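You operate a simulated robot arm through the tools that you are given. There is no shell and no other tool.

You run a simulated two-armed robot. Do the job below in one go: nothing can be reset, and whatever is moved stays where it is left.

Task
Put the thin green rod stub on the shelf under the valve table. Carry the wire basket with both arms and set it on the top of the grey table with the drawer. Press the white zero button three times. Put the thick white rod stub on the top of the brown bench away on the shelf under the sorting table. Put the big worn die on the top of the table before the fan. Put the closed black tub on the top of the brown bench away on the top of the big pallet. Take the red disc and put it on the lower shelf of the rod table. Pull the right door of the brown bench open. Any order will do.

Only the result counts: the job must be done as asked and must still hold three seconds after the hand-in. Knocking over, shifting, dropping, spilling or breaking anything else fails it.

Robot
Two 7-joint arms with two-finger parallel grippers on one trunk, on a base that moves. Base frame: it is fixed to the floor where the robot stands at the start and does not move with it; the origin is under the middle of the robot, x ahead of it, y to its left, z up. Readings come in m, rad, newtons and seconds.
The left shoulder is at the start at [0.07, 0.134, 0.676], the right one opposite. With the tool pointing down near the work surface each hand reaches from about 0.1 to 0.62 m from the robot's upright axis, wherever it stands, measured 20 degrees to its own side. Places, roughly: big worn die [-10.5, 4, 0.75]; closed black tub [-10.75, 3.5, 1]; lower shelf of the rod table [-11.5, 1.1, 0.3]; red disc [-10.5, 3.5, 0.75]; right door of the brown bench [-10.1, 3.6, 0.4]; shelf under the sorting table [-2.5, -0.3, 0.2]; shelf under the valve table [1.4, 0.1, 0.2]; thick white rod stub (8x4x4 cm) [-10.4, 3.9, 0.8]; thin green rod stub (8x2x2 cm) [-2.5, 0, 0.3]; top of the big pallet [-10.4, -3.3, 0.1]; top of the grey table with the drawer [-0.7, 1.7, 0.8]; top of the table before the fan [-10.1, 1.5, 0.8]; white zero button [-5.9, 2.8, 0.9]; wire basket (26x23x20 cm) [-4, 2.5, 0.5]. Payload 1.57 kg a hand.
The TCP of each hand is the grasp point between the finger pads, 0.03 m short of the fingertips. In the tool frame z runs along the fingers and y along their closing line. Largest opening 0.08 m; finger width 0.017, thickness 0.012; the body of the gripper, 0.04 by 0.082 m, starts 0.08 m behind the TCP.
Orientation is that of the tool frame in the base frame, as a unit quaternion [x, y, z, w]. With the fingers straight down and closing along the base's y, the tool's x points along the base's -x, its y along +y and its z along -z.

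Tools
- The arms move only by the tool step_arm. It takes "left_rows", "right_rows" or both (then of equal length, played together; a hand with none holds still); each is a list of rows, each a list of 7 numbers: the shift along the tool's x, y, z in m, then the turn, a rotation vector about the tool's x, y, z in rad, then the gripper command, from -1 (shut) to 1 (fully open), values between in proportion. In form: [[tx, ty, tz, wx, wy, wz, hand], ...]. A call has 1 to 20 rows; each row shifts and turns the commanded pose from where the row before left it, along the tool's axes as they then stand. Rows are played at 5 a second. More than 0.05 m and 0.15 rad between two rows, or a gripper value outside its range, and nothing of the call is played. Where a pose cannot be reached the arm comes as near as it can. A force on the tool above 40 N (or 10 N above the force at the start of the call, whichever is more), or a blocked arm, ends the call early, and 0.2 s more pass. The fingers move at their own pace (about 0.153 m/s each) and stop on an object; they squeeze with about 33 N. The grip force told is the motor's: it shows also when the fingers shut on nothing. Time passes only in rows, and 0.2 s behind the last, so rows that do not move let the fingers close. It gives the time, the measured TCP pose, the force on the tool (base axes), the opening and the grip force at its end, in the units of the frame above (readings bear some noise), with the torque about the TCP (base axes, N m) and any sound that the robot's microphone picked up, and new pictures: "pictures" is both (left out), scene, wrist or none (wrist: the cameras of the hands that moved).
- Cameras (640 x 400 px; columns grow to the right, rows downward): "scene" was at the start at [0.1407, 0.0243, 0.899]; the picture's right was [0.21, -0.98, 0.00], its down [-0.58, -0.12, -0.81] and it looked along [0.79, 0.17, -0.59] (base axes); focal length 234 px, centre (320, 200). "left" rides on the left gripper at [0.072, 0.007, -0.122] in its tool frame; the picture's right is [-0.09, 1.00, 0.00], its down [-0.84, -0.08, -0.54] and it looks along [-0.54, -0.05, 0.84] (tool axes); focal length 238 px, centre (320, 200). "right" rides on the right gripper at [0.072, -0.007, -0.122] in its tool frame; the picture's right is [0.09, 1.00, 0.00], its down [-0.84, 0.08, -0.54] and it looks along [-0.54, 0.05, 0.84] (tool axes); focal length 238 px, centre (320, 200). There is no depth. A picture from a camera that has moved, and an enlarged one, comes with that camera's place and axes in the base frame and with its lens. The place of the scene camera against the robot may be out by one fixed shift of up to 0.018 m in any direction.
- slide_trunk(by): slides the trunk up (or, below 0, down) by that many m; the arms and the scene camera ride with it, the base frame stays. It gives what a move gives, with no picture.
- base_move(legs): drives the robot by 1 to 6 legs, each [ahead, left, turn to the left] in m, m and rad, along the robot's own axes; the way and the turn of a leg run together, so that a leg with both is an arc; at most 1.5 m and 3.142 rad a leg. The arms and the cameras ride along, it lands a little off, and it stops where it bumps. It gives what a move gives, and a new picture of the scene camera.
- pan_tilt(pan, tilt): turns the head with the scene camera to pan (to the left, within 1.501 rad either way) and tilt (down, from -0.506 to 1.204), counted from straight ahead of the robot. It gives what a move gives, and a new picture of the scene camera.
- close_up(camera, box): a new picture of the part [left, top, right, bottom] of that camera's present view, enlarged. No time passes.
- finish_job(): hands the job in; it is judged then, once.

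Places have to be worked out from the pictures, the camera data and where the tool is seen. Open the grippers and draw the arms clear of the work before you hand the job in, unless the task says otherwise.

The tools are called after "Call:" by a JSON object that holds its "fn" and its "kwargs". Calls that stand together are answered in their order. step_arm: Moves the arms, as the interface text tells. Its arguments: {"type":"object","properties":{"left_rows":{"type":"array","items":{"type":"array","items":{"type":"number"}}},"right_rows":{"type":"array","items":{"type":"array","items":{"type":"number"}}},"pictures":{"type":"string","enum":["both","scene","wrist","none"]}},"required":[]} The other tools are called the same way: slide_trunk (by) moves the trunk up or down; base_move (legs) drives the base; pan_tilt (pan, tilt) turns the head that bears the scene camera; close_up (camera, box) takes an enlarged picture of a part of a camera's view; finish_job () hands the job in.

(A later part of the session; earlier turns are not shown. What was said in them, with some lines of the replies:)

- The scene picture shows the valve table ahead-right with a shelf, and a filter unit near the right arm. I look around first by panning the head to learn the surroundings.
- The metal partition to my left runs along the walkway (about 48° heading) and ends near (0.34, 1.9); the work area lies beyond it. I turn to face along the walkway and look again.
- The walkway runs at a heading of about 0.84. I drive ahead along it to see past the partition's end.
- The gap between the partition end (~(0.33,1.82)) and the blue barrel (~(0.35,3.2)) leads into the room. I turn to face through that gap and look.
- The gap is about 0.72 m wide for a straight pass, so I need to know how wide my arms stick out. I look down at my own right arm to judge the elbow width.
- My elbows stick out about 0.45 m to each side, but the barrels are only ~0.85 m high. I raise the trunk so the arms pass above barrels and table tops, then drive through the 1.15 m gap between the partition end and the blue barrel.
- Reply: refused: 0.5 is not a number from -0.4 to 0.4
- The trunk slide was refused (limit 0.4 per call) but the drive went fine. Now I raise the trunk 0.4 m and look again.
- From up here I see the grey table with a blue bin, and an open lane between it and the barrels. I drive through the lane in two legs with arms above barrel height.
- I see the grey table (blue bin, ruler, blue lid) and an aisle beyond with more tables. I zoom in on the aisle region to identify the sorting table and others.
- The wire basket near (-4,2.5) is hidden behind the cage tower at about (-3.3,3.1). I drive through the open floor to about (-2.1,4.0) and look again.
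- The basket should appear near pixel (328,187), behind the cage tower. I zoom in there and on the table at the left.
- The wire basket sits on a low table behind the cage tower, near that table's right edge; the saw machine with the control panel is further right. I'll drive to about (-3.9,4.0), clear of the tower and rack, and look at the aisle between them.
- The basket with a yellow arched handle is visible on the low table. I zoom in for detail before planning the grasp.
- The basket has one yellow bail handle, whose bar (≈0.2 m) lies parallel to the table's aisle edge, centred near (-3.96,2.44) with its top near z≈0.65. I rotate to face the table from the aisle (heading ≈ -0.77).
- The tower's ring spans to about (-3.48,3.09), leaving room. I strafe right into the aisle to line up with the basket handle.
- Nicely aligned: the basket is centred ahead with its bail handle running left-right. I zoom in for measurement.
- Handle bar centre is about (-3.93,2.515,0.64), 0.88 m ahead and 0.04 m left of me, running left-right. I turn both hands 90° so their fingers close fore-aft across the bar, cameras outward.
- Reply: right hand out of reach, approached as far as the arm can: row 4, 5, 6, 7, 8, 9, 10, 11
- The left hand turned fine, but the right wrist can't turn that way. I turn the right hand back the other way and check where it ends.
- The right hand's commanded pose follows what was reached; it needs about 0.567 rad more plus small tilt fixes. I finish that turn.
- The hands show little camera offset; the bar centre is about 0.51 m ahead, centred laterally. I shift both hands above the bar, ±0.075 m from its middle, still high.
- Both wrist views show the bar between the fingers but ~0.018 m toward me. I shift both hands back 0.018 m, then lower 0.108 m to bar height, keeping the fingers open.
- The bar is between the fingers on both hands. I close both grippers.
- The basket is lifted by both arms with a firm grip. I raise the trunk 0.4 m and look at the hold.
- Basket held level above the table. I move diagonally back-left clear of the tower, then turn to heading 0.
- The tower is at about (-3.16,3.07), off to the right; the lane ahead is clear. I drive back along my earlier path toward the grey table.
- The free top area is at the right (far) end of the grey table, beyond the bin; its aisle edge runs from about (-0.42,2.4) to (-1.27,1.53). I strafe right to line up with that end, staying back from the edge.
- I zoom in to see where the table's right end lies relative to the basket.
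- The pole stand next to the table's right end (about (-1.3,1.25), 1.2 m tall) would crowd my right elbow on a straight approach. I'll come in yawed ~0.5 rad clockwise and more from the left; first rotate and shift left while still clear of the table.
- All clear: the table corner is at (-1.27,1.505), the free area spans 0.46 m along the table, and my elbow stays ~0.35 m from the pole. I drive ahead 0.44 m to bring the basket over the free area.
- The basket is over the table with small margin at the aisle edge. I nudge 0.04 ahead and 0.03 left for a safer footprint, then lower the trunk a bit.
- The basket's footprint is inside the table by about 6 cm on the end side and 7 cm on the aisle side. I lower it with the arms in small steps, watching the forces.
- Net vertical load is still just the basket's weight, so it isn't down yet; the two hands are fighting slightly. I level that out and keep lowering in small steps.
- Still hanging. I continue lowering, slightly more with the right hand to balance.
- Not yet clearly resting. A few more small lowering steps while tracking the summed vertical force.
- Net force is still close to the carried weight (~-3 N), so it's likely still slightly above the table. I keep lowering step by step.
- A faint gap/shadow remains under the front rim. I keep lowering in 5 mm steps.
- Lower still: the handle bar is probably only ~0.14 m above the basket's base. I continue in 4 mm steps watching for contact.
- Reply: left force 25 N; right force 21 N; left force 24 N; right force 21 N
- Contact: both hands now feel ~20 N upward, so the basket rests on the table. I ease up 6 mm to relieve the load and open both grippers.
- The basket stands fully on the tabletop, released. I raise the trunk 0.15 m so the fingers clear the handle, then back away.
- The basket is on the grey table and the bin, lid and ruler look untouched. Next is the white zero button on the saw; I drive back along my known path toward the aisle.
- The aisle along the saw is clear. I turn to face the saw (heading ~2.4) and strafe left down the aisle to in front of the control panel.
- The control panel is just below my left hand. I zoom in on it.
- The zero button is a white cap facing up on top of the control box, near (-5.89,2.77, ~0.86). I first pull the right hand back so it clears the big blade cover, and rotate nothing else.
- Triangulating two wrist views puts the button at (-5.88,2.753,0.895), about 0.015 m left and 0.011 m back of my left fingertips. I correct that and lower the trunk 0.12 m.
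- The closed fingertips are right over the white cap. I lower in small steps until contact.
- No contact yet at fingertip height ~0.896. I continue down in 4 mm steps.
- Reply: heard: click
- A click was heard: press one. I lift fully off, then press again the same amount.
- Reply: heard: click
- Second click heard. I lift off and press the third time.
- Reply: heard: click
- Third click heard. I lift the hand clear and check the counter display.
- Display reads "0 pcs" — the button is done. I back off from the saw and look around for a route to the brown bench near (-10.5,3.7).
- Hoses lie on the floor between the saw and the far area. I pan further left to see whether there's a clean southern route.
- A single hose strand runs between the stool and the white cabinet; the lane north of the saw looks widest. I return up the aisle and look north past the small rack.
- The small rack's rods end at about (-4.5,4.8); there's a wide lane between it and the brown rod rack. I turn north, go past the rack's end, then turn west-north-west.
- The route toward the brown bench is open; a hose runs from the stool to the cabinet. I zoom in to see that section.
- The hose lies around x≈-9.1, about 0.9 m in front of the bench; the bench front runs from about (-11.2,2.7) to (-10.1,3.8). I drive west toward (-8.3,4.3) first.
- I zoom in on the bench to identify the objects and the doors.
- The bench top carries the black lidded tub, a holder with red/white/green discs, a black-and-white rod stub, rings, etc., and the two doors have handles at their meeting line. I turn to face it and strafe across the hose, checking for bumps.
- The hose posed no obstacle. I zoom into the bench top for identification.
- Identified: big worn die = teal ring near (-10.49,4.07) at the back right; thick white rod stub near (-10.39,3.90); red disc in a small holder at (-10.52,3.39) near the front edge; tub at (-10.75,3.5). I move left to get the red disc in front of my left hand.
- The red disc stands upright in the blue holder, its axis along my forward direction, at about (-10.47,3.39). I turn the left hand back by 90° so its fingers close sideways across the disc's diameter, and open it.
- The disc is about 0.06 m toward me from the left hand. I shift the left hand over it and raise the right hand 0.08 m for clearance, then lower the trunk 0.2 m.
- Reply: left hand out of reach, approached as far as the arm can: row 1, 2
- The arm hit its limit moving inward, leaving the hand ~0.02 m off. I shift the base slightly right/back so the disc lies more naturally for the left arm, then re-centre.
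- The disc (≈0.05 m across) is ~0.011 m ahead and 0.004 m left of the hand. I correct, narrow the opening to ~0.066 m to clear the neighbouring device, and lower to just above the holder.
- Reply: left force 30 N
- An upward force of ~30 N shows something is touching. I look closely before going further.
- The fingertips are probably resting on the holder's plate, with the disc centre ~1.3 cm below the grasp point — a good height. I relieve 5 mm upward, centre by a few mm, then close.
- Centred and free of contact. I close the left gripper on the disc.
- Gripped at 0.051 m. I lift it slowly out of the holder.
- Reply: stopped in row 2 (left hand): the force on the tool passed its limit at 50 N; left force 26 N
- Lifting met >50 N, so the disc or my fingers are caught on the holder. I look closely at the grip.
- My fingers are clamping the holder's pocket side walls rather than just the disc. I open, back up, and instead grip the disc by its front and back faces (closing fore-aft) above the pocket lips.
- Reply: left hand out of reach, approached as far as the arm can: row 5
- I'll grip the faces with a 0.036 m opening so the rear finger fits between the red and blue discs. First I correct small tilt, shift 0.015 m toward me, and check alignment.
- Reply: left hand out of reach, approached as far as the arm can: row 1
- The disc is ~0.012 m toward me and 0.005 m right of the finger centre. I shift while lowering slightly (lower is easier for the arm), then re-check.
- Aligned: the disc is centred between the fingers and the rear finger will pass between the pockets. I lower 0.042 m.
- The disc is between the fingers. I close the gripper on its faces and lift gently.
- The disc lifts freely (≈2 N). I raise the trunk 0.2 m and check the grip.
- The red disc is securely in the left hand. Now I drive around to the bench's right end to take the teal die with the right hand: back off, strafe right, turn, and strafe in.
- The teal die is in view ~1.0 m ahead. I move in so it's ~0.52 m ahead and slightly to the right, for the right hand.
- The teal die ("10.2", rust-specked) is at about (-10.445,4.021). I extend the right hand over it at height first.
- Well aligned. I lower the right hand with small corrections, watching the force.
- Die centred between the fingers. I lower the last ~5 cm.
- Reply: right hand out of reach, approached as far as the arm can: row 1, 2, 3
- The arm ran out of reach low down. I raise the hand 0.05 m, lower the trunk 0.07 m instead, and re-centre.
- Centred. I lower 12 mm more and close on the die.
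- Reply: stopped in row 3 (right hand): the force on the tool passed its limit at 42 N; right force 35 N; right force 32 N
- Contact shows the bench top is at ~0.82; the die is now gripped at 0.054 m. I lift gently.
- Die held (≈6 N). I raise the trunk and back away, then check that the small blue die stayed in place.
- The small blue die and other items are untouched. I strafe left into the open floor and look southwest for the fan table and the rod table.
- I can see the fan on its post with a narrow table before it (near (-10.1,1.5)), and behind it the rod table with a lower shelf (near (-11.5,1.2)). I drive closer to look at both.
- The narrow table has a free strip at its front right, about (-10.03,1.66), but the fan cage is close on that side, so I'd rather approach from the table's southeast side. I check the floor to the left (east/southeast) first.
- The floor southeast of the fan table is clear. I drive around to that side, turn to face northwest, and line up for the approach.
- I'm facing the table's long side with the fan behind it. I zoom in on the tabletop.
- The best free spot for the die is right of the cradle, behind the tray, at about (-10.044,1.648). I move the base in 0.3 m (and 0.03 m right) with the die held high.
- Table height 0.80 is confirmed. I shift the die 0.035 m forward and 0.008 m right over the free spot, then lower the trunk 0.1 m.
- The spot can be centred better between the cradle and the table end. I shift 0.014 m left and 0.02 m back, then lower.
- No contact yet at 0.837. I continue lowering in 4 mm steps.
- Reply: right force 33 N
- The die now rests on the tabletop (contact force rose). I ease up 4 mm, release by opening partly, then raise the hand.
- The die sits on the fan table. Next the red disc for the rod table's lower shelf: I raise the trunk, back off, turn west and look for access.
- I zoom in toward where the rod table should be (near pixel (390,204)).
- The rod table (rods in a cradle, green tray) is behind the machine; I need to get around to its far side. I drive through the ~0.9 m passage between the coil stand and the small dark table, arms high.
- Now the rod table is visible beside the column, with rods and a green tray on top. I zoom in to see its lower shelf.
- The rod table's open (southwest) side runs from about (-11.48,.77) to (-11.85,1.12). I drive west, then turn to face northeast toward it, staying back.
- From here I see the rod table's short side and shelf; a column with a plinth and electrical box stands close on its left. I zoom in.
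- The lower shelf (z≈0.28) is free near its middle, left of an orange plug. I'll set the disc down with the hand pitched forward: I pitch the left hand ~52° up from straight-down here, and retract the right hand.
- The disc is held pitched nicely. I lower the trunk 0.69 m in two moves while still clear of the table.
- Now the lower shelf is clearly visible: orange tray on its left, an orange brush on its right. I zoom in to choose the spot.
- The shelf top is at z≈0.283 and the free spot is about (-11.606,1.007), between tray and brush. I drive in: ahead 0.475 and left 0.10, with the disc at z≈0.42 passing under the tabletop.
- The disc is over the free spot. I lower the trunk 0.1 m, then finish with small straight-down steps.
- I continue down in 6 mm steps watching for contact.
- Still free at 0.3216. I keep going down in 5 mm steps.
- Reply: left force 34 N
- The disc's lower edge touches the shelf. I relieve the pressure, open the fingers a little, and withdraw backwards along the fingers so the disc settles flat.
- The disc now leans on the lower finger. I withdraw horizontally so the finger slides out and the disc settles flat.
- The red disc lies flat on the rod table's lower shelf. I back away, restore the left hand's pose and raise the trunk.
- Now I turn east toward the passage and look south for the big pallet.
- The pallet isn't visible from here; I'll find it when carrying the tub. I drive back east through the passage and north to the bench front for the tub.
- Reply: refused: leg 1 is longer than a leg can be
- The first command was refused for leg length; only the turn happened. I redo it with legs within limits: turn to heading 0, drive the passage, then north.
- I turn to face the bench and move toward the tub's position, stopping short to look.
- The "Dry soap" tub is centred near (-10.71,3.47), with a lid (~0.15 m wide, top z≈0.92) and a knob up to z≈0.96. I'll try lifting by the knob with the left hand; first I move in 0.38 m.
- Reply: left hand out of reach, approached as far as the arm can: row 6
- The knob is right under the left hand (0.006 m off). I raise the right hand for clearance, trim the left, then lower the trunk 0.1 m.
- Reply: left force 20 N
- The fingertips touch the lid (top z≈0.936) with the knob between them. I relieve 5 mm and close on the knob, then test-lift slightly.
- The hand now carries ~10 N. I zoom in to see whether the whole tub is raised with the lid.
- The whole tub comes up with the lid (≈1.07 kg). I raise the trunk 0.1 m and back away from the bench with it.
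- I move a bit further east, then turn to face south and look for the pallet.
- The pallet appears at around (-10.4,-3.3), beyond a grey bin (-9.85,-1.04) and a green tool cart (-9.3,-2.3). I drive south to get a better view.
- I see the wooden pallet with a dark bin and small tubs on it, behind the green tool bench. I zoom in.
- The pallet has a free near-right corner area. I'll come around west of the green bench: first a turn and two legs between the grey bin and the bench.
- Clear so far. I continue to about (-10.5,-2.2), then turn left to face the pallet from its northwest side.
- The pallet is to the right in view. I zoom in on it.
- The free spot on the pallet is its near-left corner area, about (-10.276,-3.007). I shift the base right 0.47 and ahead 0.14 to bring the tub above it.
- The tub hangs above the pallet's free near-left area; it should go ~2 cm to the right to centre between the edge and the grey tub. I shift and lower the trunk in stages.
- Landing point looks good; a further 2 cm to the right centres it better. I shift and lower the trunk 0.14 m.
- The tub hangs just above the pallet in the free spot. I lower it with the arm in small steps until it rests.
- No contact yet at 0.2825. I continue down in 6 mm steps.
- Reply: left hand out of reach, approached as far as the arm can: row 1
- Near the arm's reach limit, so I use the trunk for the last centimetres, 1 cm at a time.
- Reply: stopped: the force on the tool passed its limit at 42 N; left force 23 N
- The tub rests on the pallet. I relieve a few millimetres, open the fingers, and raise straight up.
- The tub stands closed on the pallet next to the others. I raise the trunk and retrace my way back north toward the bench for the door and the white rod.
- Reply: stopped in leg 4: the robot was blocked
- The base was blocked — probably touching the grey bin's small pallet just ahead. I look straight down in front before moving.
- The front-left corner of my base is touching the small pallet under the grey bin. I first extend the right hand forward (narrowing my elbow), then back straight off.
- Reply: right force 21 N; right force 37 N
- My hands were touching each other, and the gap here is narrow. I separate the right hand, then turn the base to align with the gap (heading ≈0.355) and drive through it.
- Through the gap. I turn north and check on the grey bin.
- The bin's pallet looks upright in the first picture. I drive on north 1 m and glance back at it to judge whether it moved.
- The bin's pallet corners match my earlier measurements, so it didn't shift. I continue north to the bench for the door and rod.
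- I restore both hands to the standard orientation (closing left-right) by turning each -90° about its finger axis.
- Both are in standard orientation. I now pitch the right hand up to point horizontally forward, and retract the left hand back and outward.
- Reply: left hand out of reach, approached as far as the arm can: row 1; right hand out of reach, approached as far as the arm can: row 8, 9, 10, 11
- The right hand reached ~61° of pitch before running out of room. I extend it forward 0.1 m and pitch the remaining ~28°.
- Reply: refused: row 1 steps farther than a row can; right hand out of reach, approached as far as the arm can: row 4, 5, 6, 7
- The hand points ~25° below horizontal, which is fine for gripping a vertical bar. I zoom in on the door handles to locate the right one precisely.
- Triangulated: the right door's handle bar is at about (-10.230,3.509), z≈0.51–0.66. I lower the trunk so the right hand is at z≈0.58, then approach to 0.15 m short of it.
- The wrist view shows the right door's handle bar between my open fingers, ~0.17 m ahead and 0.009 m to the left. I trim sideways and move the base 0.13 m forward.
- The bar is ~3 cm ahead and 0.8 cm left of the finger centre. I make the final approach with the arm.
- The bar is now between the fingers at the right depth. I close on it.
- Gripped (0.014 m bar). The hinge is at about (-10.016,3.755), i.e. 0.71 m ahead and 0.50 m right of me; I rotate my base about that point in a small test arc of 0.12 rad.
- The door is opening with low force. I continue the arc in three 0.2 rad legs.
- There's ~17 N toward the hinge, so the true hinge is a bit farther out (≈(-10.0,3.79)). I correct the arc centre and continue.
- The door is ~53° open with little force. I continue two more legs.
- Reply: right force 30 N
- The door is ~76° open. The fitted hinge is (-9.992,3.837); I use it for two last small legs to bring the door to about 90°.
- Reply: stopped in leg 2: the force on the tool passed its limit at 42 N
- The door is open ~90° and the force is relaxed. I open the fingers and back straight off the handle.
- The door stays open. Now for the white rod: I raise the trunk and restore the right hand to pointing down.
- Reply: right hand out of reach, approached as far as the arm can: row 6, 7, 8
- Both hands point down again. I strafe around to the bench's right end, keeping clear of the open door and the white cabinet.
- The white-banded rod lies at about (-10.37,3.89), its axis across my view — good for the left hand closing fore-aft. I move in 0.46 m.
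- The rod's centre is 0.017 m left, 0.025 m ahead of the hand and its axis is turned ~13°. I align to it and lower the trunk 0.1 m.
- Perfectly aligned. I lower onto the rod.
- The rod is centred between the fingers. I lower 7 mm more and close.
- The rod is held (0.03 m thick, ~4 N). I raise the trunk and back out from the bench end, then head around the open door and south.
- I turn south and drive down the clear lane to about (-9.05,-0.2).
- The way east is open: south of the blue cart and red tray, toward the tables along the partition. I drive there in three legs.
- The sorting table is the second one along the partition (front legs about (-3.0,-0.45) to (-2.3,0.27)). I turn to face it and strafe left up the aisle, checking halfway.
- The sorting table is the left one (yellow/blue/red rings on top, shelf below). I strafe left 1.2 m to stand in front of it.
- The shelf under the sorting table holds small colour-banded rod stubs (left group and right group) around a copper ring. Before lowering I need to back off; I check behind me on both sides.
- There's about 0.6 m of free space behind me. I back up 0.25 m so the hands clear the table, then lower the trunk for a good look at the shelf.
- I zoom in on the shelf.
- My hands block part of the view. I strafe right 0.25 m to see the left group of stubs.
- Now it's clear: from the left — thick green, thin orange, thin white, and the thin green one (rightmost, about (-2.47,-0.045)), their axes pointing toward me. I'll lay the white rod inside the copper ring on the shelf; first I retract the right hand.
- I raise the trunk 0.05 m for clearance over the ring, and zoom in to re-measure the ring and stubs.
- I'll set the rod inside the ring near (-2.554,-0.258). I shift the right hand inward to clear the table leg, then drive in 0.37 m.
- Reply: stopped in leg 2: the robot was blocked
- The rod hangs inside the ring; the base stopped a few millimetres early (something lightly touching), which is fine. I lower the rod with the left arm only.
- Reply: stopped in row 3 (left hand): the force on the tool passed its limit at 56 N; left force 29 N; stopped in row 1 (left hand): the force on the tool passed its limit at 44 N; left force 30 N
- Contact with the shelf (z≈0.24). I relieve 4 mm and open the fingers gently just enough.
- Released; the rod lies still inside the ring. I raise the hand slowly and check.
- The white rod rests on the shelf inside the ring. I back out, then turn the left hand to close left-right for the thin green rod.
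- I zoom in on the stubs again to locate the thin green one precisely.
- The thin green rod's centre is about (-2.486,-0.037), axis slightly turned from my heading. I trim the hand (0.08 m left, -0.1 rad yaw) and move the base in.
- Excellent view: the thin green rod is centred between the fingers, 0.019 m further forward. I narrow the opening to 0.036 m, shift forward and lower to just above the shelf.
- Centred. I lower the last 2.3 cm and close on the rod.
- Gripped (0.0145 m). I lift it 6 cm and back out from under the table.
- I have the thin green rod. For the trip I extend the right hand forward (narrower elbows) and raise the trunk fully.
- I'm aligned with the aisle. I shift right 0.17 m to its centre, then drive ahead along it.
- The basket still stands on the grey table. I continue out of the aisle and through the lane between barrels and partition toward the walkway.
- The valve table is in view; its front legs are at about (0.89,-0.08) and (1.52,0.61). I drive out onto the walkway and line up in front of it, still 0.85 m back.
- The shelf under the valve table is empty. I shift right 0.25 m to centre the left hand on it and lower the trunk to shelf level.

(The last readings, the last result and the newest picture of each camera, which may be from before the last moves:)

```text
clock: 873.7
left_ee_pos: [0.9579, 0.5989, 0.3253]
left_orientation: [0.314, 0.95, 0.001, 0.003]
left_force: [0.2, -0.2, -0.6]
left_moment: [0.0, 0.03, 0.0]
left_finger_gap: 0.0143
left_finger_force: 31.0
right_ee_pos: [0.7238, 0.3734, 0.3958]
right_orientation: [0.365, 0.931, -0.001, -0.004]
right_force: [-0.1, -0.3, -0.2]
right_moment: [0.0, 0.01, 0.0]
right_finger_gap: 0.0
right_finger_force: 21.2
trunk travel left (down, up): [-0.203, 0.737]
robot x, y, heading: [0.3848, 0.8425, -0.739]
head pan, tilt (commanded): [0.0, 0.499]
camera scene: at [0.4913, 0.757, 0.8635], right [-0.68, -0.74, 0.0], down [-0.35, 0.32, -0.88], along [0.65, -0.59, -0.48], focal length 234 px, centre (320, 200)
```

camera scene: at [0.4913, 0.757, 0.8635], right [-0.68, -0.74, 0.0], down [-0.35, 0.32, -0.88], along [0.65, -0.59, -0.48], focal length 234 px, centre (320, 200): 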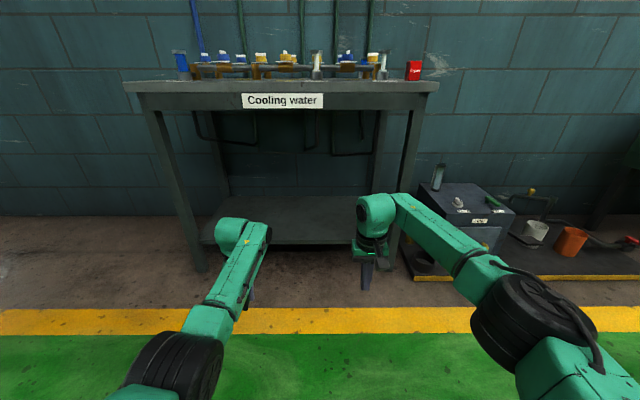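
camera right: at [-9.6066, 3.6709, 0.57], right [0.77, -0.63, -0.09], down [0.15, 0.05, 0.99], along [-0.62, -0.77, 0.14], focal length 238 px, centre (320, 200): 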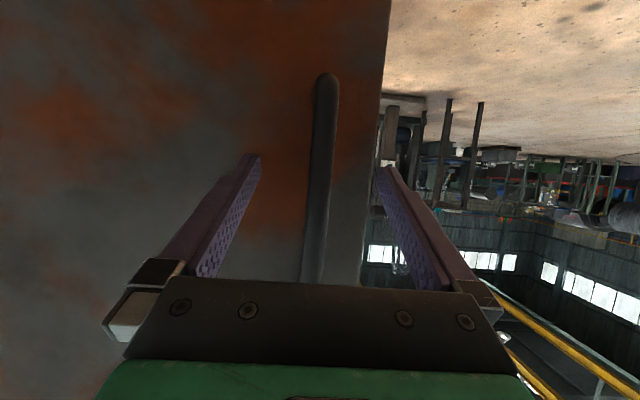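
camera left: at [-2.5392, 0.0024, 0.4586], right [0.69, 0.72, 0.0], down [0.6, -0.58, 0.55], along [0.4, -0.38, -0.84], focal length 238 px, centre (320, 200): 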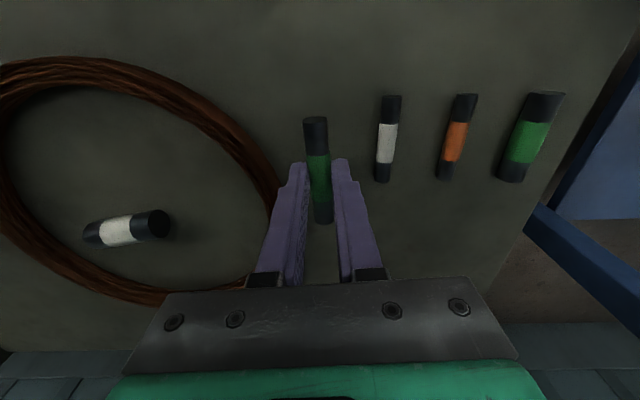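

The right front leg would be close to my right elbow, so I shift left 0.15 m first, then drive in 0.55 m under the table.

Call:
{"fn": "base_move", "kwargs": {"legs": [[0, 0.15, 0], [0.35, 0, 0], [0.2, 0, 0]]}}

Call:
{"fn": "close_up", "kwargs": {"camera": "left", "box": [0, 0, 640, 400]}}

Call:
{"fn": "close_up", "kwargs": {"camera": "scene", "box": [160, 150, 480, 350]}}

```text
clock: 878.2
left_ee_pos: [1.4669, 0.3316, 0.3247]
left_orientation: [0.317, 0.948, 0.001, 0.004]
left_force: [0.1, 0.6, -0.6]
left_moment: [-0.02, 0.01, -0.03]
left_finger_gap: 0.0142
left_finger_force: 30.3
right_ee_pos: [1.2315, 0.1078, 0.3949]
right_orientation: [0.367, 0.93, -0.001, -0.005]
right_force: [0.5, 0.3, 0.3]
right_moment: [-0.02, -0.04, -0.02]
right_finger_gap: 0.0
right_finger_force: 21.2
trunk travel left (down, up): [-0.203, 0.737]
robot x, y, heading: [0.8903, 0.5832, -0.746]
head pan, tilt (commanded): [0.0, 0.499]
camera scene: at [1.0012, 0.4922, 0.8635], right [-0.68, -0.73, 0.0], down [-0.35, 0.33, -0.88], along [0.64, -0.6, -0.48], focal length 234 px, centre (320, 200)
```

scene: 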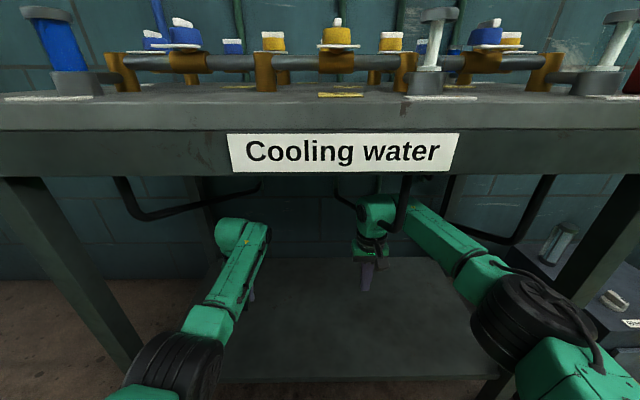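

```text
1.00 times, centred on (320, 200) of left (not enlarged: the box is as wide or as high as the picture)
camera zoom: at [1.4115, 0.3806, 0.4481], right [0.67, 0.74, 0.0], down [0.62, -0.56, 0.55], along [0.41, -0.37, -0.84], focal length 238 px, centre (320, 200)
```

zoom: 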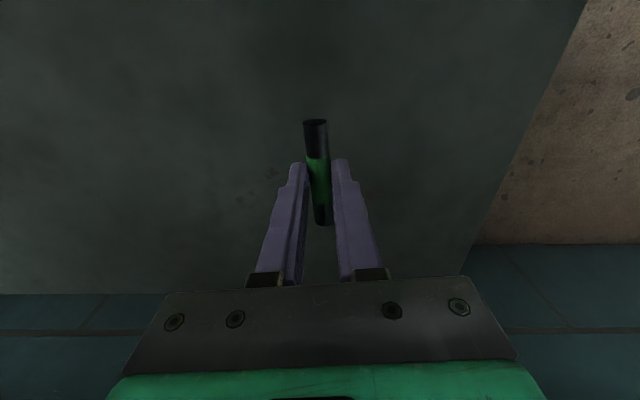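

```text
2.00 times, centred on (320, 250) of scene
camera zoom: at [1.0012, 0.4922, 0.8635], right [-0.68, -0.73, 0.0], down [-0.35, 0.33, -0.88], along [0.64, -0.6, -0.48], focal length 469 px, centre (320, 100)
```

zoom: 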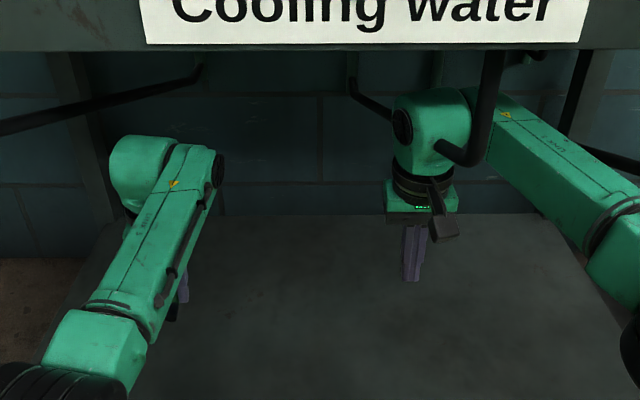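

The green rod is above the empty shelf. I lower it with the left arm in steps until contact.

Call:
{"fn": "step_arm", "kwargs": {"left_rows": [[0, 0, 0.02, 0, 0, 0, -1], [0, 0, 0.02, 0, 0, 0, -1], [0, 0, 0.01, 0, 0, 0, -1], [0, 0, 0, 0, 0, 0, -1]], "pictures": "wrist"}}

Call:
{"fn": "step_arm", "kwargs": {"left_rows": [[0, 0, 0.006, 0, 0, 0, -1], [0, 0, 0, 0, 0, 0, -1]], "pictures": "none"}}

Call:
{"fn": "step_arm", "kwargs": {"left_rows": [[0, 0, 0.006, 0, 0, 0, -1], [0, 0, 0, 0, 0, 0, -1]], "pictures": "none"}}

```text
clock: 879.2
left_ee_pos: [1.4661, 0.3313, 0.2755]
left_orientation: [0.317, 0.948, 0.0, 0.004]
left_force: [-0.2, -0.1, -1.4]
left_moment: [0.0, 0.03, -0.06]
left_finger_gap: 0.0145
left_finger_force: 30.3
right_ee_pos: [1.2309, 0.1084, 0.395]
right_orientation: [0.367, 0.93, -0.001, -0.005]
right_force: [-0.4, -0.2, 0.4]
right_moment: [-0.02, 0.03, -0.01]
right_finger_gap: 0.0002
right_finger_force: 21.4
trunk travel left (down, up): [-0.203, 0.737]
robot x, y, heading: [0.8938, 0.5844, -0.752]
head pan, tilt (commanded): [0.0, 0.499]
camera left: at [1.4113, 0.381, 0.3987], right [0.67, 0.74, 0.0], down [0.62, -0.56, 0.55], along [0.41, -0.37, -0.84], focal length 238 px, centre (320, 200)
```

left: 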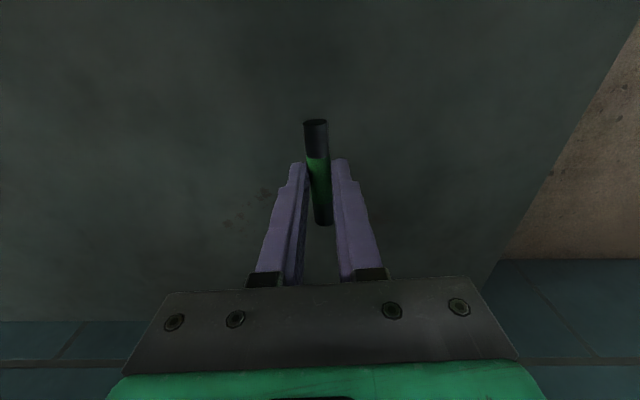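

```text
clock: 879.8
left_ee_pos: [1.4674, 0.3304, 0.2704]
left_orientation: [0.318, 0.948, 0.001, 0.003]
left_force: [-0.6, 0.8, -1.1]
left_moment: [0.0, 0.02, 0.01]
left_finger_gap: 0.0142
left_finger_force: 30.6
right_ee_pos: [1.2309, 0.108, 0.3961]
right_orientation: [0.366, 0.931, -0.001, -0.004]
right_force: [0.3, -0.5, 0.0]
right_moment: [-0.02, 0.0, -0.04]
right_finger_gap: 0.0
right_finger_force: 20.8
trunk travel left (down, up): [-0.203, 0.737]
robot x, y, heading: [0.8933, 0.5789, -0.744]
head pan, tilt (commanded): [0.0, 0.499]
```

```text
clock: 880.4
left_ee_pos: [1.466, 0.3318, 0.2632]
left_orientation: [0.317, 0.948, 0.0, 0.004]
left_force: [-0.2, -0.2, -0.1]
left_moment: [0.01, 0.02, 0.0]
left_finger_gap: 0.0147
left_finger_force: 30.8
right_ee_pos: [1.2308, 0.109, 0.3975]
right_orientation: [0.366, 0.931, -0.002, -0.004]
right_force: [-0.3, -0.1, 0.2]
right_moment: [0.02, -0.01, 0.0]
right_finger_gap: 0.0
right_finger_force: 21.7
trunk travel left (down, up): [-0.203, 0.737]
robot x, y, heading: [0.8899, 0.5814, -0.746]
head pan, tilt (commanded): [0.0, 0.499]
```

No contact yet at 0.263. I continue down in 6 mm steps.

Call:
{"fn": "step_arm", "kwargs": {"left_rows": [[0, 0, 0.006, 0, 0, 0, -1], [0, 0, 0, 0, 0, 0, -1]], "pictures": "none"}}

Call:
{"fn": "step_arm", "kwargs": {"left_rows": [[0, 0, 0.006, 0, 0, 0, -1], [0, 0, 0, 0, 0, 0, -1]], "pictures": "none"}}

Call:
{"fn": "step_arm", "kwargs": {"left_rows": [[0, 0, 0.006, 0, 0, 0, -1], [0, 0, 0, 0, 0, 0, -1]], "pictures": "none"}}

Call:
{"fn": "step_arm", "kwargs": {"left_rows": [[0, 0, 0.005, 0, 0, 0, -1], [0, 0, 0, 0, 0, 0, -1]], "pictures": "none"}}

```text
clock: 881.0
left_ee_pos: [1.4674, 0.3316, 0.2574]
left_orientation: [0.317, 0.948, 0.001, 0.004]
left_force: [0.4, 0.4, -1.4]
left_moment: [-0.03, 0.02, -0.03]
left_finger_gap: 0.0143
left_finger_force: 30.5
right_ee_pos: [1.2314, 0.1079, 0.3956]
right_orientation: [0.366, 0.931, -0.001, -0.005]
right_force: [-0.2, 0.1, -0.1]
right_moment: [0.01, -0.01, -0.03]
right_finger_gap: 0.0
right_finger_force: 21.3
trunk travel left (down, up): [-0.203, 0.737]
robot x, y, heading: [0.8912, 0.5821, -0.748]
head pan, tilt (commanded): [0.0, 0.499]
```

```text
clock: 881.6
left_ee_pos: [1.4675, 0.3317, 0.2508]
left_orientation: [0.318, 0.948, 0.0, 0.005]
left_force: [-0.1, 0.5, -0.6]
left_moment: [-0.03, 0.0, -0.01]
left_finger_gap: 0.0143
left_finger_force: 30.6
right_ee_pos: [1.2307, 0.1071, 0.3951]
right_orientation: [0.367, 0.93, -0.001, -0.004]
right_force: [-0.8, -0.8, -0.1]
right_moment: [0.01, -0.05, 0.0]
right_finger_gap: 0.0
right_finger_force: 20.9
trunk travel left (down, up): [-0.203, 0.737]
robot x, y, heading: [0.8896, 0.5812, -0.748]
head pan, tilt (commanded): [0.0, 0.499]
```

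```text
clock: 882.2
left_ee_pos: [1.4672, 0.3314, 0.2451]
left_orientation: [0.318, 0.948, 0.001, 0.003]
left_force: [0.1, 0.2, -0.4]
left_moment: [0.06, -0.01, 0.01]
left_finger_gap: 0.0143
left_finger_force: 30.8
right_ee_pos: [1.2304, 0.1069, 0.3949]
right_orientation: [0.366, 0.93, -0.002, -0.005]
right_force: [-0.1, -0.4, 0.1]
right_moment: [0.01, -0.02, -0.01]
right_finger_gap: 0.0001
right_finger_force: 21.7
trunk travel left (down, up): [-0.203, 0.737]
robot x, y, heading: [0.8918, 0.5833, -0.748]
head pan, tilt (commanded): [0.0, 0.499]
```

```text
clock: 882.8
left_ee_pos: [1.4659, 0.3327, 0.241]
left_orientation: [0.317, 0.948, 0.0, 0.002]
left_force: [0.7, 0.0, -1.8]
left_moment: [0.03, 0.0, 0.0]
left_finger_gap: 0.0145
left_finger_force: 31.2
right_ee_pos: [1.231, 0.1093, 0.3964]
right_orientation: [0.367, 0.93, -0.001, -0.004]
right_force: [-0.3, 1.1, -0.1]
right_moment: [0.02, 0.01, 0.05]
right_finger_gap: 0.0001
right_finger_force: 21.2
trunk travel left (down, up): [-0.203, 0.737]
robot x, y, heading: [0.8894, 0.5816, -0.747]
head pan, tilt (commanded): [0.0, 0.499]
```

Still free at 0.241. A few more steps.

Call:
{"fn": "step_arm", "kwargs": {"left_rows": [[0, 0, 0.005, 0, 0, 0, -1], [0, 0, 0, 0, 0, 0, -1]], "pictures": "none"}}

Call:
{"fn": "step_arm", "kwargs": {"left_rows": [[0, 0, 0.005, 0, 0, 0, -1], [0, 0, 0, 0, 0, 0, -1]], "pictures": "none"}}

Call:
{"fn": "step_arm", "kwargs": {"left_rows": [[0, 0, 0.005, 0, 0, 0, -1], [0, 0, 0, 0, 0, 0, -1]], "pictures": "none"}}

Call:
{"fn": "step_arm", "kwargs": {"left_rows": [[0, 0, 0.005, 0, 0, 0, -1], [0, 0, 0, 0, 0, 0, -1]], "pictures": "wrist"}}

```text
clock: 883.4
left_ee_pos: [1.464, 0.3335, 0.2346]
left_orientation: [0.317, 0.948, 0.0, 0.004]
left_force: [-0.1, 0.1, -1.8]
left_moment: [-0.02, 0.0, 0.02]
left_finger_gap: 0.0144
left_finger_force: 30.7
left hand out of reach, approached as far as the arm can: row 1
right_ee_pos: [1.2313, 0.1086, 0.397]
right_orientation: [0.366, 0.93, -0.001, -0.004]
right_force: [-0.2, 0.1, 0.5]
right_moment: [-0.03, -0.01, 0.02]
right_finger_gap: 0.0
right_finger_force: 21.4
trunk travel left (down, up): [-0.203, 0.737]
robot x, y, heading: [0.8927, 0.5831, -0.748]
head pan, tilt (commanded): [0.0, 0.499]
```

```text
clock: 884.0
left_ee_pos: [1.4629, 0.335, 0.2306]
left_orientation: [0.318, 0.948, 0.0, 0.004]
left_force: [0.1, 0.7, -0.7]
left_moment: [0.02, 0.02, -0.06]
left_finger_gap: 0.0144
left_finger_force: 31.3
right_ee_pos: [1.2316, 0.1094, 0.3964]
right_orientation: [0.367, 0.93, -0.001, -0.005]
right_force: [-0.9, 0.3, 0.5]
right_moment: [0.01, -0.02, 0.0]
right_finger_gap: 0.0
right_finger_force: 21.1
trunk travel left (down, up): [-0.203, 0.737]
robot x, y, heading: [0.8941, 0.5821, -0.748]
head pan, tilt (commanded): [0.0, 0.499]
```

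```text
clock: 884.6
left_ee_pos: [1.4619, 0.335, 0.2314]
left_orientation: [0.317, 0.948, -0.001, 0.004]
left_force: [0.2, -0.9, -0.5]
left_moment: [-0.01, -0.01, -0.01]
left_finger_gap: 0.0142
left_finger_force: 30.5
left hand out of reach, approached as far as the arm can: row 1
right_ee_pos: [1.2309, 0.1084, 0.3952]
right_orientation: [0.367, 0.93, -0.001, -0.005]
right_force: [-0.7, -0.3, 0.3]
right_moment: [0.02, -0.03, 0.0]
right_finger_gap: 0.0
right_finger_force: 20.8
trunk travel left (down, up): [-0.203, 0.737]
robot x, y, heading: [0.8926, 0.5812, -0.749]
head pan, tilt (commanded): [0.0, 0.499]
```

```text
clock: 885.2
left_ee_pos: [1.463, 0.3347, 0.2262]
left_orientation: [0.317, 0.948, -0.001, 0.006]
left_force: [0.3, 0.0, -0.8]
left_moment: [0.0, 0.01, -0.01]
left_finger_gap: 0.0145
left_finger_force: 30.3
right_ee_pos: [1.2296, 0.1079, 0.3967]
right_orientation: [0.366, 0.931, -0.001, -0.004]
right_force: [-0.6, 0.3, 0.7]
right_moment: [-0.03, -0.03, -0.01]
right_finger_gap: 0.0001
right_finger_force: 21.2
trunk travel left (down, up): [-0.203, 0.737]
robot x, y, heading: [0.8926, 0.5829, -0.747]
head pan, tilt (commanded): [0.0, 0.499]
camera left: at [1.407, 0.3845, 0.3493], right [0.67, 0.74, 0.0], down [0.62, -0.56, 0.55], along [0.41, -0.37, -0.84], focal length 238 px, centre (320, 200)
```

left: 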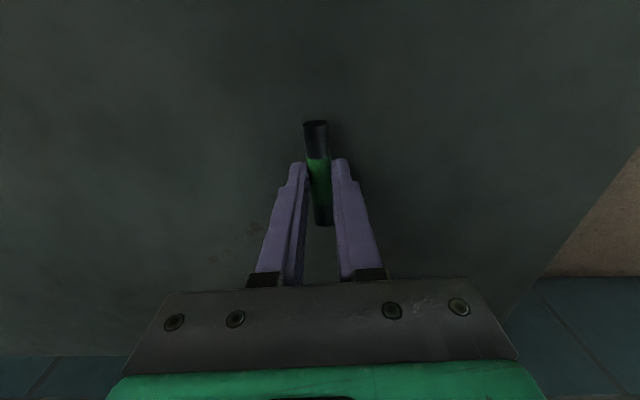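

I'm at the arm's reach limit, so I lower with the trunk in 1 cm steps.

Call:
{"fn": "slide_trunk", "kwargs": {"by": -0.01}}

Call:
{"fn": "slide_trunk", "kwargs": {"by": -0.01}}

Call:
{"fn": "slide_trunk", "kwargs": {"by": -0.008}}

```text
clock: 885.8
left_ee_pos: [1.4632, 0.3345, 0.2161]
left_orientation: [0.317, 0.948, -0.001, 0.005]
left_force: [0.7, 0.1, -1.8]
left_moment: [0.01, 0.01, 0.01]
left_finger_gap: 0.0144
left_finger_force: 31.2
right_ee_pos: [1.2314, 0.1085, 0.3862]
right_orientation: [0.367, 0.93, -0.001, -0.005]
right_force: [-0.4, -0.8, -0.1]
right_moment: [-0.04, 0.03, -0.01]
right_finger_gap: 0.0
right_finger_force: 21.7
trunk travel left (down, up): [-0.193, 0.747]
robot x, y, heading: [0.8934, 0.5815, -0.748]
head pan, tilt (commanded): [0.0, 0.499]
```

```text
clock: 886.3
left_ee_pos: [1.4629, 0.335, 0.2149]
left_orientation: [0.318, 0.948, 0.0, 0.007]
left_force: [-7.7, 5.8, 22.1]
left_moment: [0.25, 0.62, -0.13]
left_finger_gap: 0.0143
left_finger_force: 31.0
right_ee_pos: [1.23, 0.1093, 0.3793]
right_orientation: [0.366, 0.931, -0.002, -0.003]
right_force: [0.6, 0.6, -0.1]
right_moment: [0.02, 0.0, 0.0]
right_finger_gap: 0.0001
right_finger_force: 21.1
trunk travel left (down, up): [-0.184, 0.756]
robot x, y, heading: [0.8883, 0.5829, -0.746]
head pan, tilt (commanded): [0.0, 0.499]
stopped: the force on the tool passed its limit at 43 N (the readings are from after the stop); the commanded pose is now the measured one
```

```text
clock: 886.6
left_ee_pos: [1.463, 0.333, 0.2142]
left_orientation: [0.318, 0.948, -0.002, 0.008]
left_force: [-7.0, 5.6, 24.2]
left_moment: [0.23, 0.66, -0.09]
left_finger_gap: 0.0147
left_finger_force: 30.8
right_ee_pos: [1.2292, 0.109, 0.3765]
right_orientation: [0.366, 0.93, -0.002, -0.002]
right_force: [-0.3, -0.1, 0.8]
right_moment: [0.01, -0.01, 0.03]
right_finger_gap: 0.0
right_finger_force: 21.3
trunk travel left (down, up): [-0.181, 0.759]
robot x, y, heading: [0.896, 0.5827, -0.745]
head pan, tilt (commanded): [0.0, 0.499]
stopped: the force on the tool passed its limit at 48 N (the readings are from after the stop); the commanded pose is now the measured one
```

The rod touches the shelf (z≈0.18). I relieve and open the fingers gently.

Call:
{"fn": "step_arm", "kwargs": {"left_rows": [[0, 0, -0.005, 0, 0, 0, -1], [0, 0, 0, 0, 0, 0, -1], [0, 0, 0, 0, 0, 0, -0.5], [0, 0, 0, 0, 0, 0, -0.3], [0, 0, 0, 0, 0, 0, 0.0], [0, 0, 0, 0, 0, 0, 0.0]], "pictures": "wrist"}}

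```text
clock: 888.0
left_ee_pos: [1.464, 0.334, 0.2187]
left_orientation: [0.318, 0.948, 0.0, 0.007]
left_force: [0.5, -0.1, -0.1]
left_moment: [0.03, -0.06, 0.0]
left_finger_gap: 0.04
left_finger_force: 0.1
right_ee_pos: [1.23, 0.1088, 0.3741]
right_orientation: [0.366, 0.93, -0.001, -0.005]
right_force: [-0.3, -0.7, -0.9]
right_moment: [-0.01, 0.0, -0.01]
right_finger_gap: 0.0001
right_finger_force: 21.6
trunk travel left (down, up): [-0.181, 0.759]
robot x, y, heading: [0.8921, 0.5784, -0.746]
head pan, tilt (commanded): [0.0, 0.499]
camera left: at [1.4081, 0.3832, 0.3394], right [0.67, 0.74, 0.0], down [0.62, -0.56, 0.55], along [0.41, -0.37, -0.83], focal length 238 px, centre (320, 200)
```

left: 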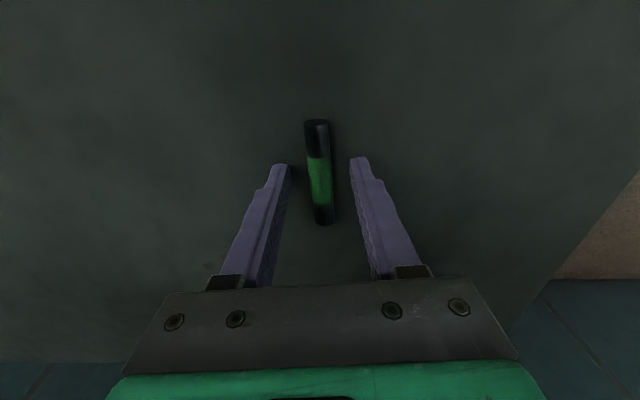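

Released; the rod lies still on the shelf. I lift the left hand and check again before backing out.

Call:
{"fn": "step_arm", "kwargs": {"left_rows": [[0, 0, -0.015, 0, 0, 0, 0], [0, 0, -0.02, 0, 0, 0, 0], [0, 0, -0.025, 0, 0, 0, 0], [0, 0, -0.02, 0, 0, 0, 0], [0, 0, 0, 0, 0, 0, 0]], "pictures": "wrist"}}

Call:
{"fn": "base_move", "kwargs": {"legs": [[-0.3, 0, 0], [-0.35, 0, 0]]}}

Call:
{"fn": "close_up", "kwargs": {"camera": "scene", "box": [160, 150, 480, 350]}}

```text
clock: 889.2
left_ee_pos: [1.4704, 0.3252, 0.2859]
left_orientation: [0.318, 0.948, 0.001, 0.005]
left_force: [0.2, 0.3, 0.1]
left_moment: [-0.03, -0.01, -0.02]
left_finger_gap: 0.0401
left_finger_force: 0.0
left hand out of reach, approached as far as the arm can: row 2, 3, 4
right_ee_pos: [1.2303, 0.1076, 0.3738]
right_orientation: [0.367, 0.93, -0.001, -0.005]
right_force: [-0.2, -0.1, -0.2]
right_moment: [-0.03, 0.04, 0.03]
right_finger_gap: 0.0
right_finger_force: 20.9
trunk travel left (down, up): [-0.181, 0.759]
robot x, y, heading: [0.8913, 0.5857, -0.744]
head pan, tilt (commanded): [0.0, 0.499]
camera left: at [1.4163, 0.375, 0.4089], right [0.67, 0.74, 0.0], down [0.62, -0.56, 0.55], along [0.41, -0.37, -0.84], focal length 238 px, centre (320, 200)
```

left: 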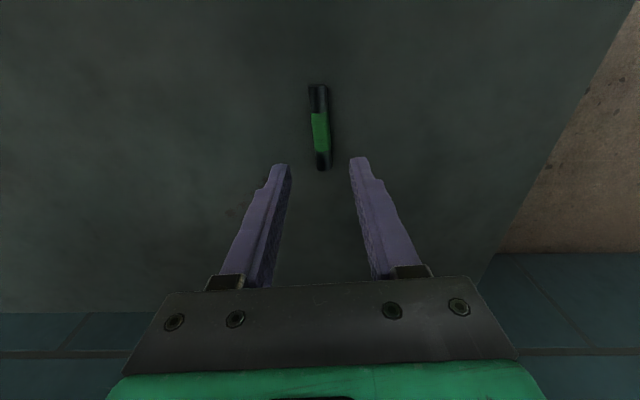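

```text
clock: 893.1
left_ee_pos: [0.9979, 0.7675, 0.2868]
left_orientation: [0.316, 0.949, 0.001, 0.005]
left_force: [-1.2, -0.7, 0.0]
left_moment: [-0.02, 0.0, -0.03]
left_finger_gap: 0.0402
left_finger_force: 0.1
right_ee_pos: [0.7592, 0.5491, 0.3752]
right_orientation: [0.365, 0.931, -0.002, -0.004]
right_force: [0.2, -0.5, -0.4]
right_moment: [-0.02, 0.04, 0.03]
right_finger_gap: 0.0002
right_finger_force: 21.0
trunk travel left (down, up): [-0.181, 0.759]
robot x, y, heading: [0.4168, 1.0216, -0.74]
head pan, tilt (commanded): [0.0, 0.499]
camera scene: at [0.5267, 0.9329, 0.8422], right [-0.68, -0.74, 0.0], down [-0.35, 0.32, -0.88], along [0.65, -0.59, -0.48], focal length 234 px, centre (320, 200)
```

scene: 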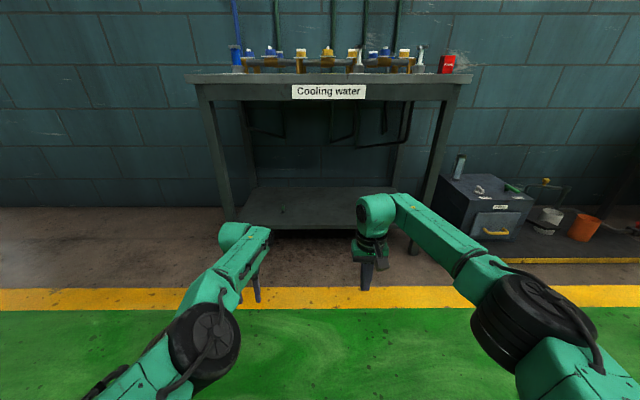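

```text
2.00 times, centred on (320, 250) of scene
camera zoom: at [0.5267, 0.9329, 0.8422], right [-0.68, -0.74, 0.0], down [-0.35, 0.32, -0.88], along [0.65, -0.59, -0.48], focal length 469 px, centre (320, 100)
```

zoom: 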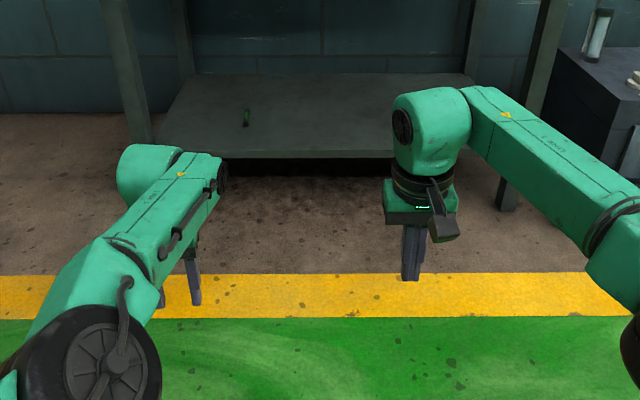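

The green rod lies on the valve table's shelf and I'm clear of it. I open both grippers as a last step before handing in.

Call:
{"fn": "step_arm", "kwargs": {"left_rows": [[0, 0, 0, 0, 0, 0, 1], [0, 0, 0, 0, 0, 0, 1], [0, 0, 0, 0, 0, 0, 1]], "right_rows": [[0, 0, 0, 0, 0, 0, 1], [0, 0, 0, 0, 0, 0, 1], [0, 0, 0, 0, 0, 0, 1]], "pictures": "scene"}}

Call:
{"fn": "close_up", "kwargs": {"camera": "scene", "box": [230, 170, 330, 232]}}

```text
clock: 893.9
left_ee_pos: [0.9988, 0.7683, 0.2859]
left_orientation: [0.316, 0.949, 0.001, 0.004]
left_force: [0.4, 0.5, -0.2]
left_moment: [0.01, -0.02, 0.0]
left_finger_gap: 0.0798
left_finger_force: 0.0
right_ee_pos: [0.7579, 0.5504, 0.3751]
right_orientation: [0.365, 0.931, -0.001, -0.005]
right_force: [0.7, -0.3, 0.8]
right_moment: [0.02, 0.05, 0.02]
right_finger_gap: 0.08
right_finger_force: 0.1
trunk travel left (down, up): [-0.181, 0.759]
robot x, y, heading: [0.4152, 1.0193, -0.748]
head pan, tilt (commanded): [0.0, 0.499]
camera scene: at [0.5268, 0.9328, 0.8421], right [-0.68, -0.74, 0.0], down [-0.35, 0.32, -0.88], along [0.65, -0.59, -0.48], focal length 234 px, centre (320, 200)
```

scene: 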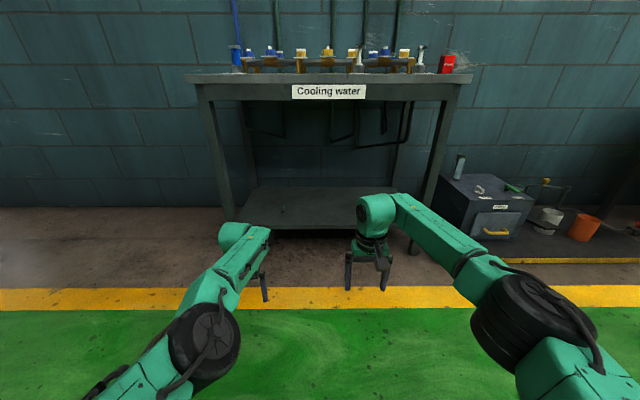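

```text
6.40 times, centred on (280, 201) of scene
camera zoom: at [0.5268, 0.9328, 0.8421], right [-0.68, -0.74, 0.0], down [-0.35, 0.32, -0.88], along [0.65, -0.59, -0.48], focal length 1501 px, centre (576, 194)
```

zoom: 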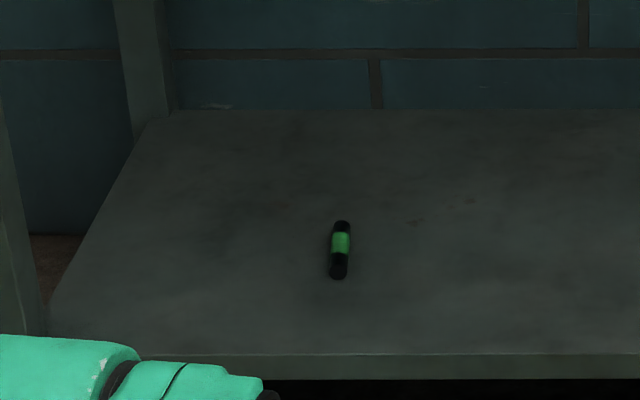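

The thin green rod rests on the valve table's shelf, both grippers are open, and the arms are clear of everything. I've worked through all eight parts of the job, so I hand it in.

Call:
{"fn": "finish_job", "kwargs": {}}

```text
The job is handed in.
```

I did all eight parts and handed the job in; I haven't been told how it was judged.

- **Thin green rod:** it lies on the shelf under the valve table.
- **Wire basket:** I carried it with both arms and set it on the free end of the grey table, clear of the blue bin, lid and ruler.
- **Zero button:** I pressed it three times, heard a click each time, and the display read "0 pcs".
- **Thick white rod:** it lies on the shelf under the sorting table, inside the copper ring there so it can't roll off.
- **Big worn die:** it stands on the table before the fan, beside the rod cradle. I took the larger, rust-specked teal ring marked 10.2 to be the die you meant.
- **Closed black tub:** it stands closed on the big pallet, in the free corner next to the grey tubs.
- **Red disc:** it lies flat on the lower shelf of the rod table, between the orange tray and the brush.
- **Right bench door:** it is open to about 90 degrees and stayed there after I let go.

There were two light contacts on the way. My base bumped the small pallet under the grey bin. Its corners afterwards matched my earlier measurements to within about 3 cm, so I don't think it moved. The base also stopped a few millimetres short under the sorting table; I don't know what it touched, and I saw nothing shift.
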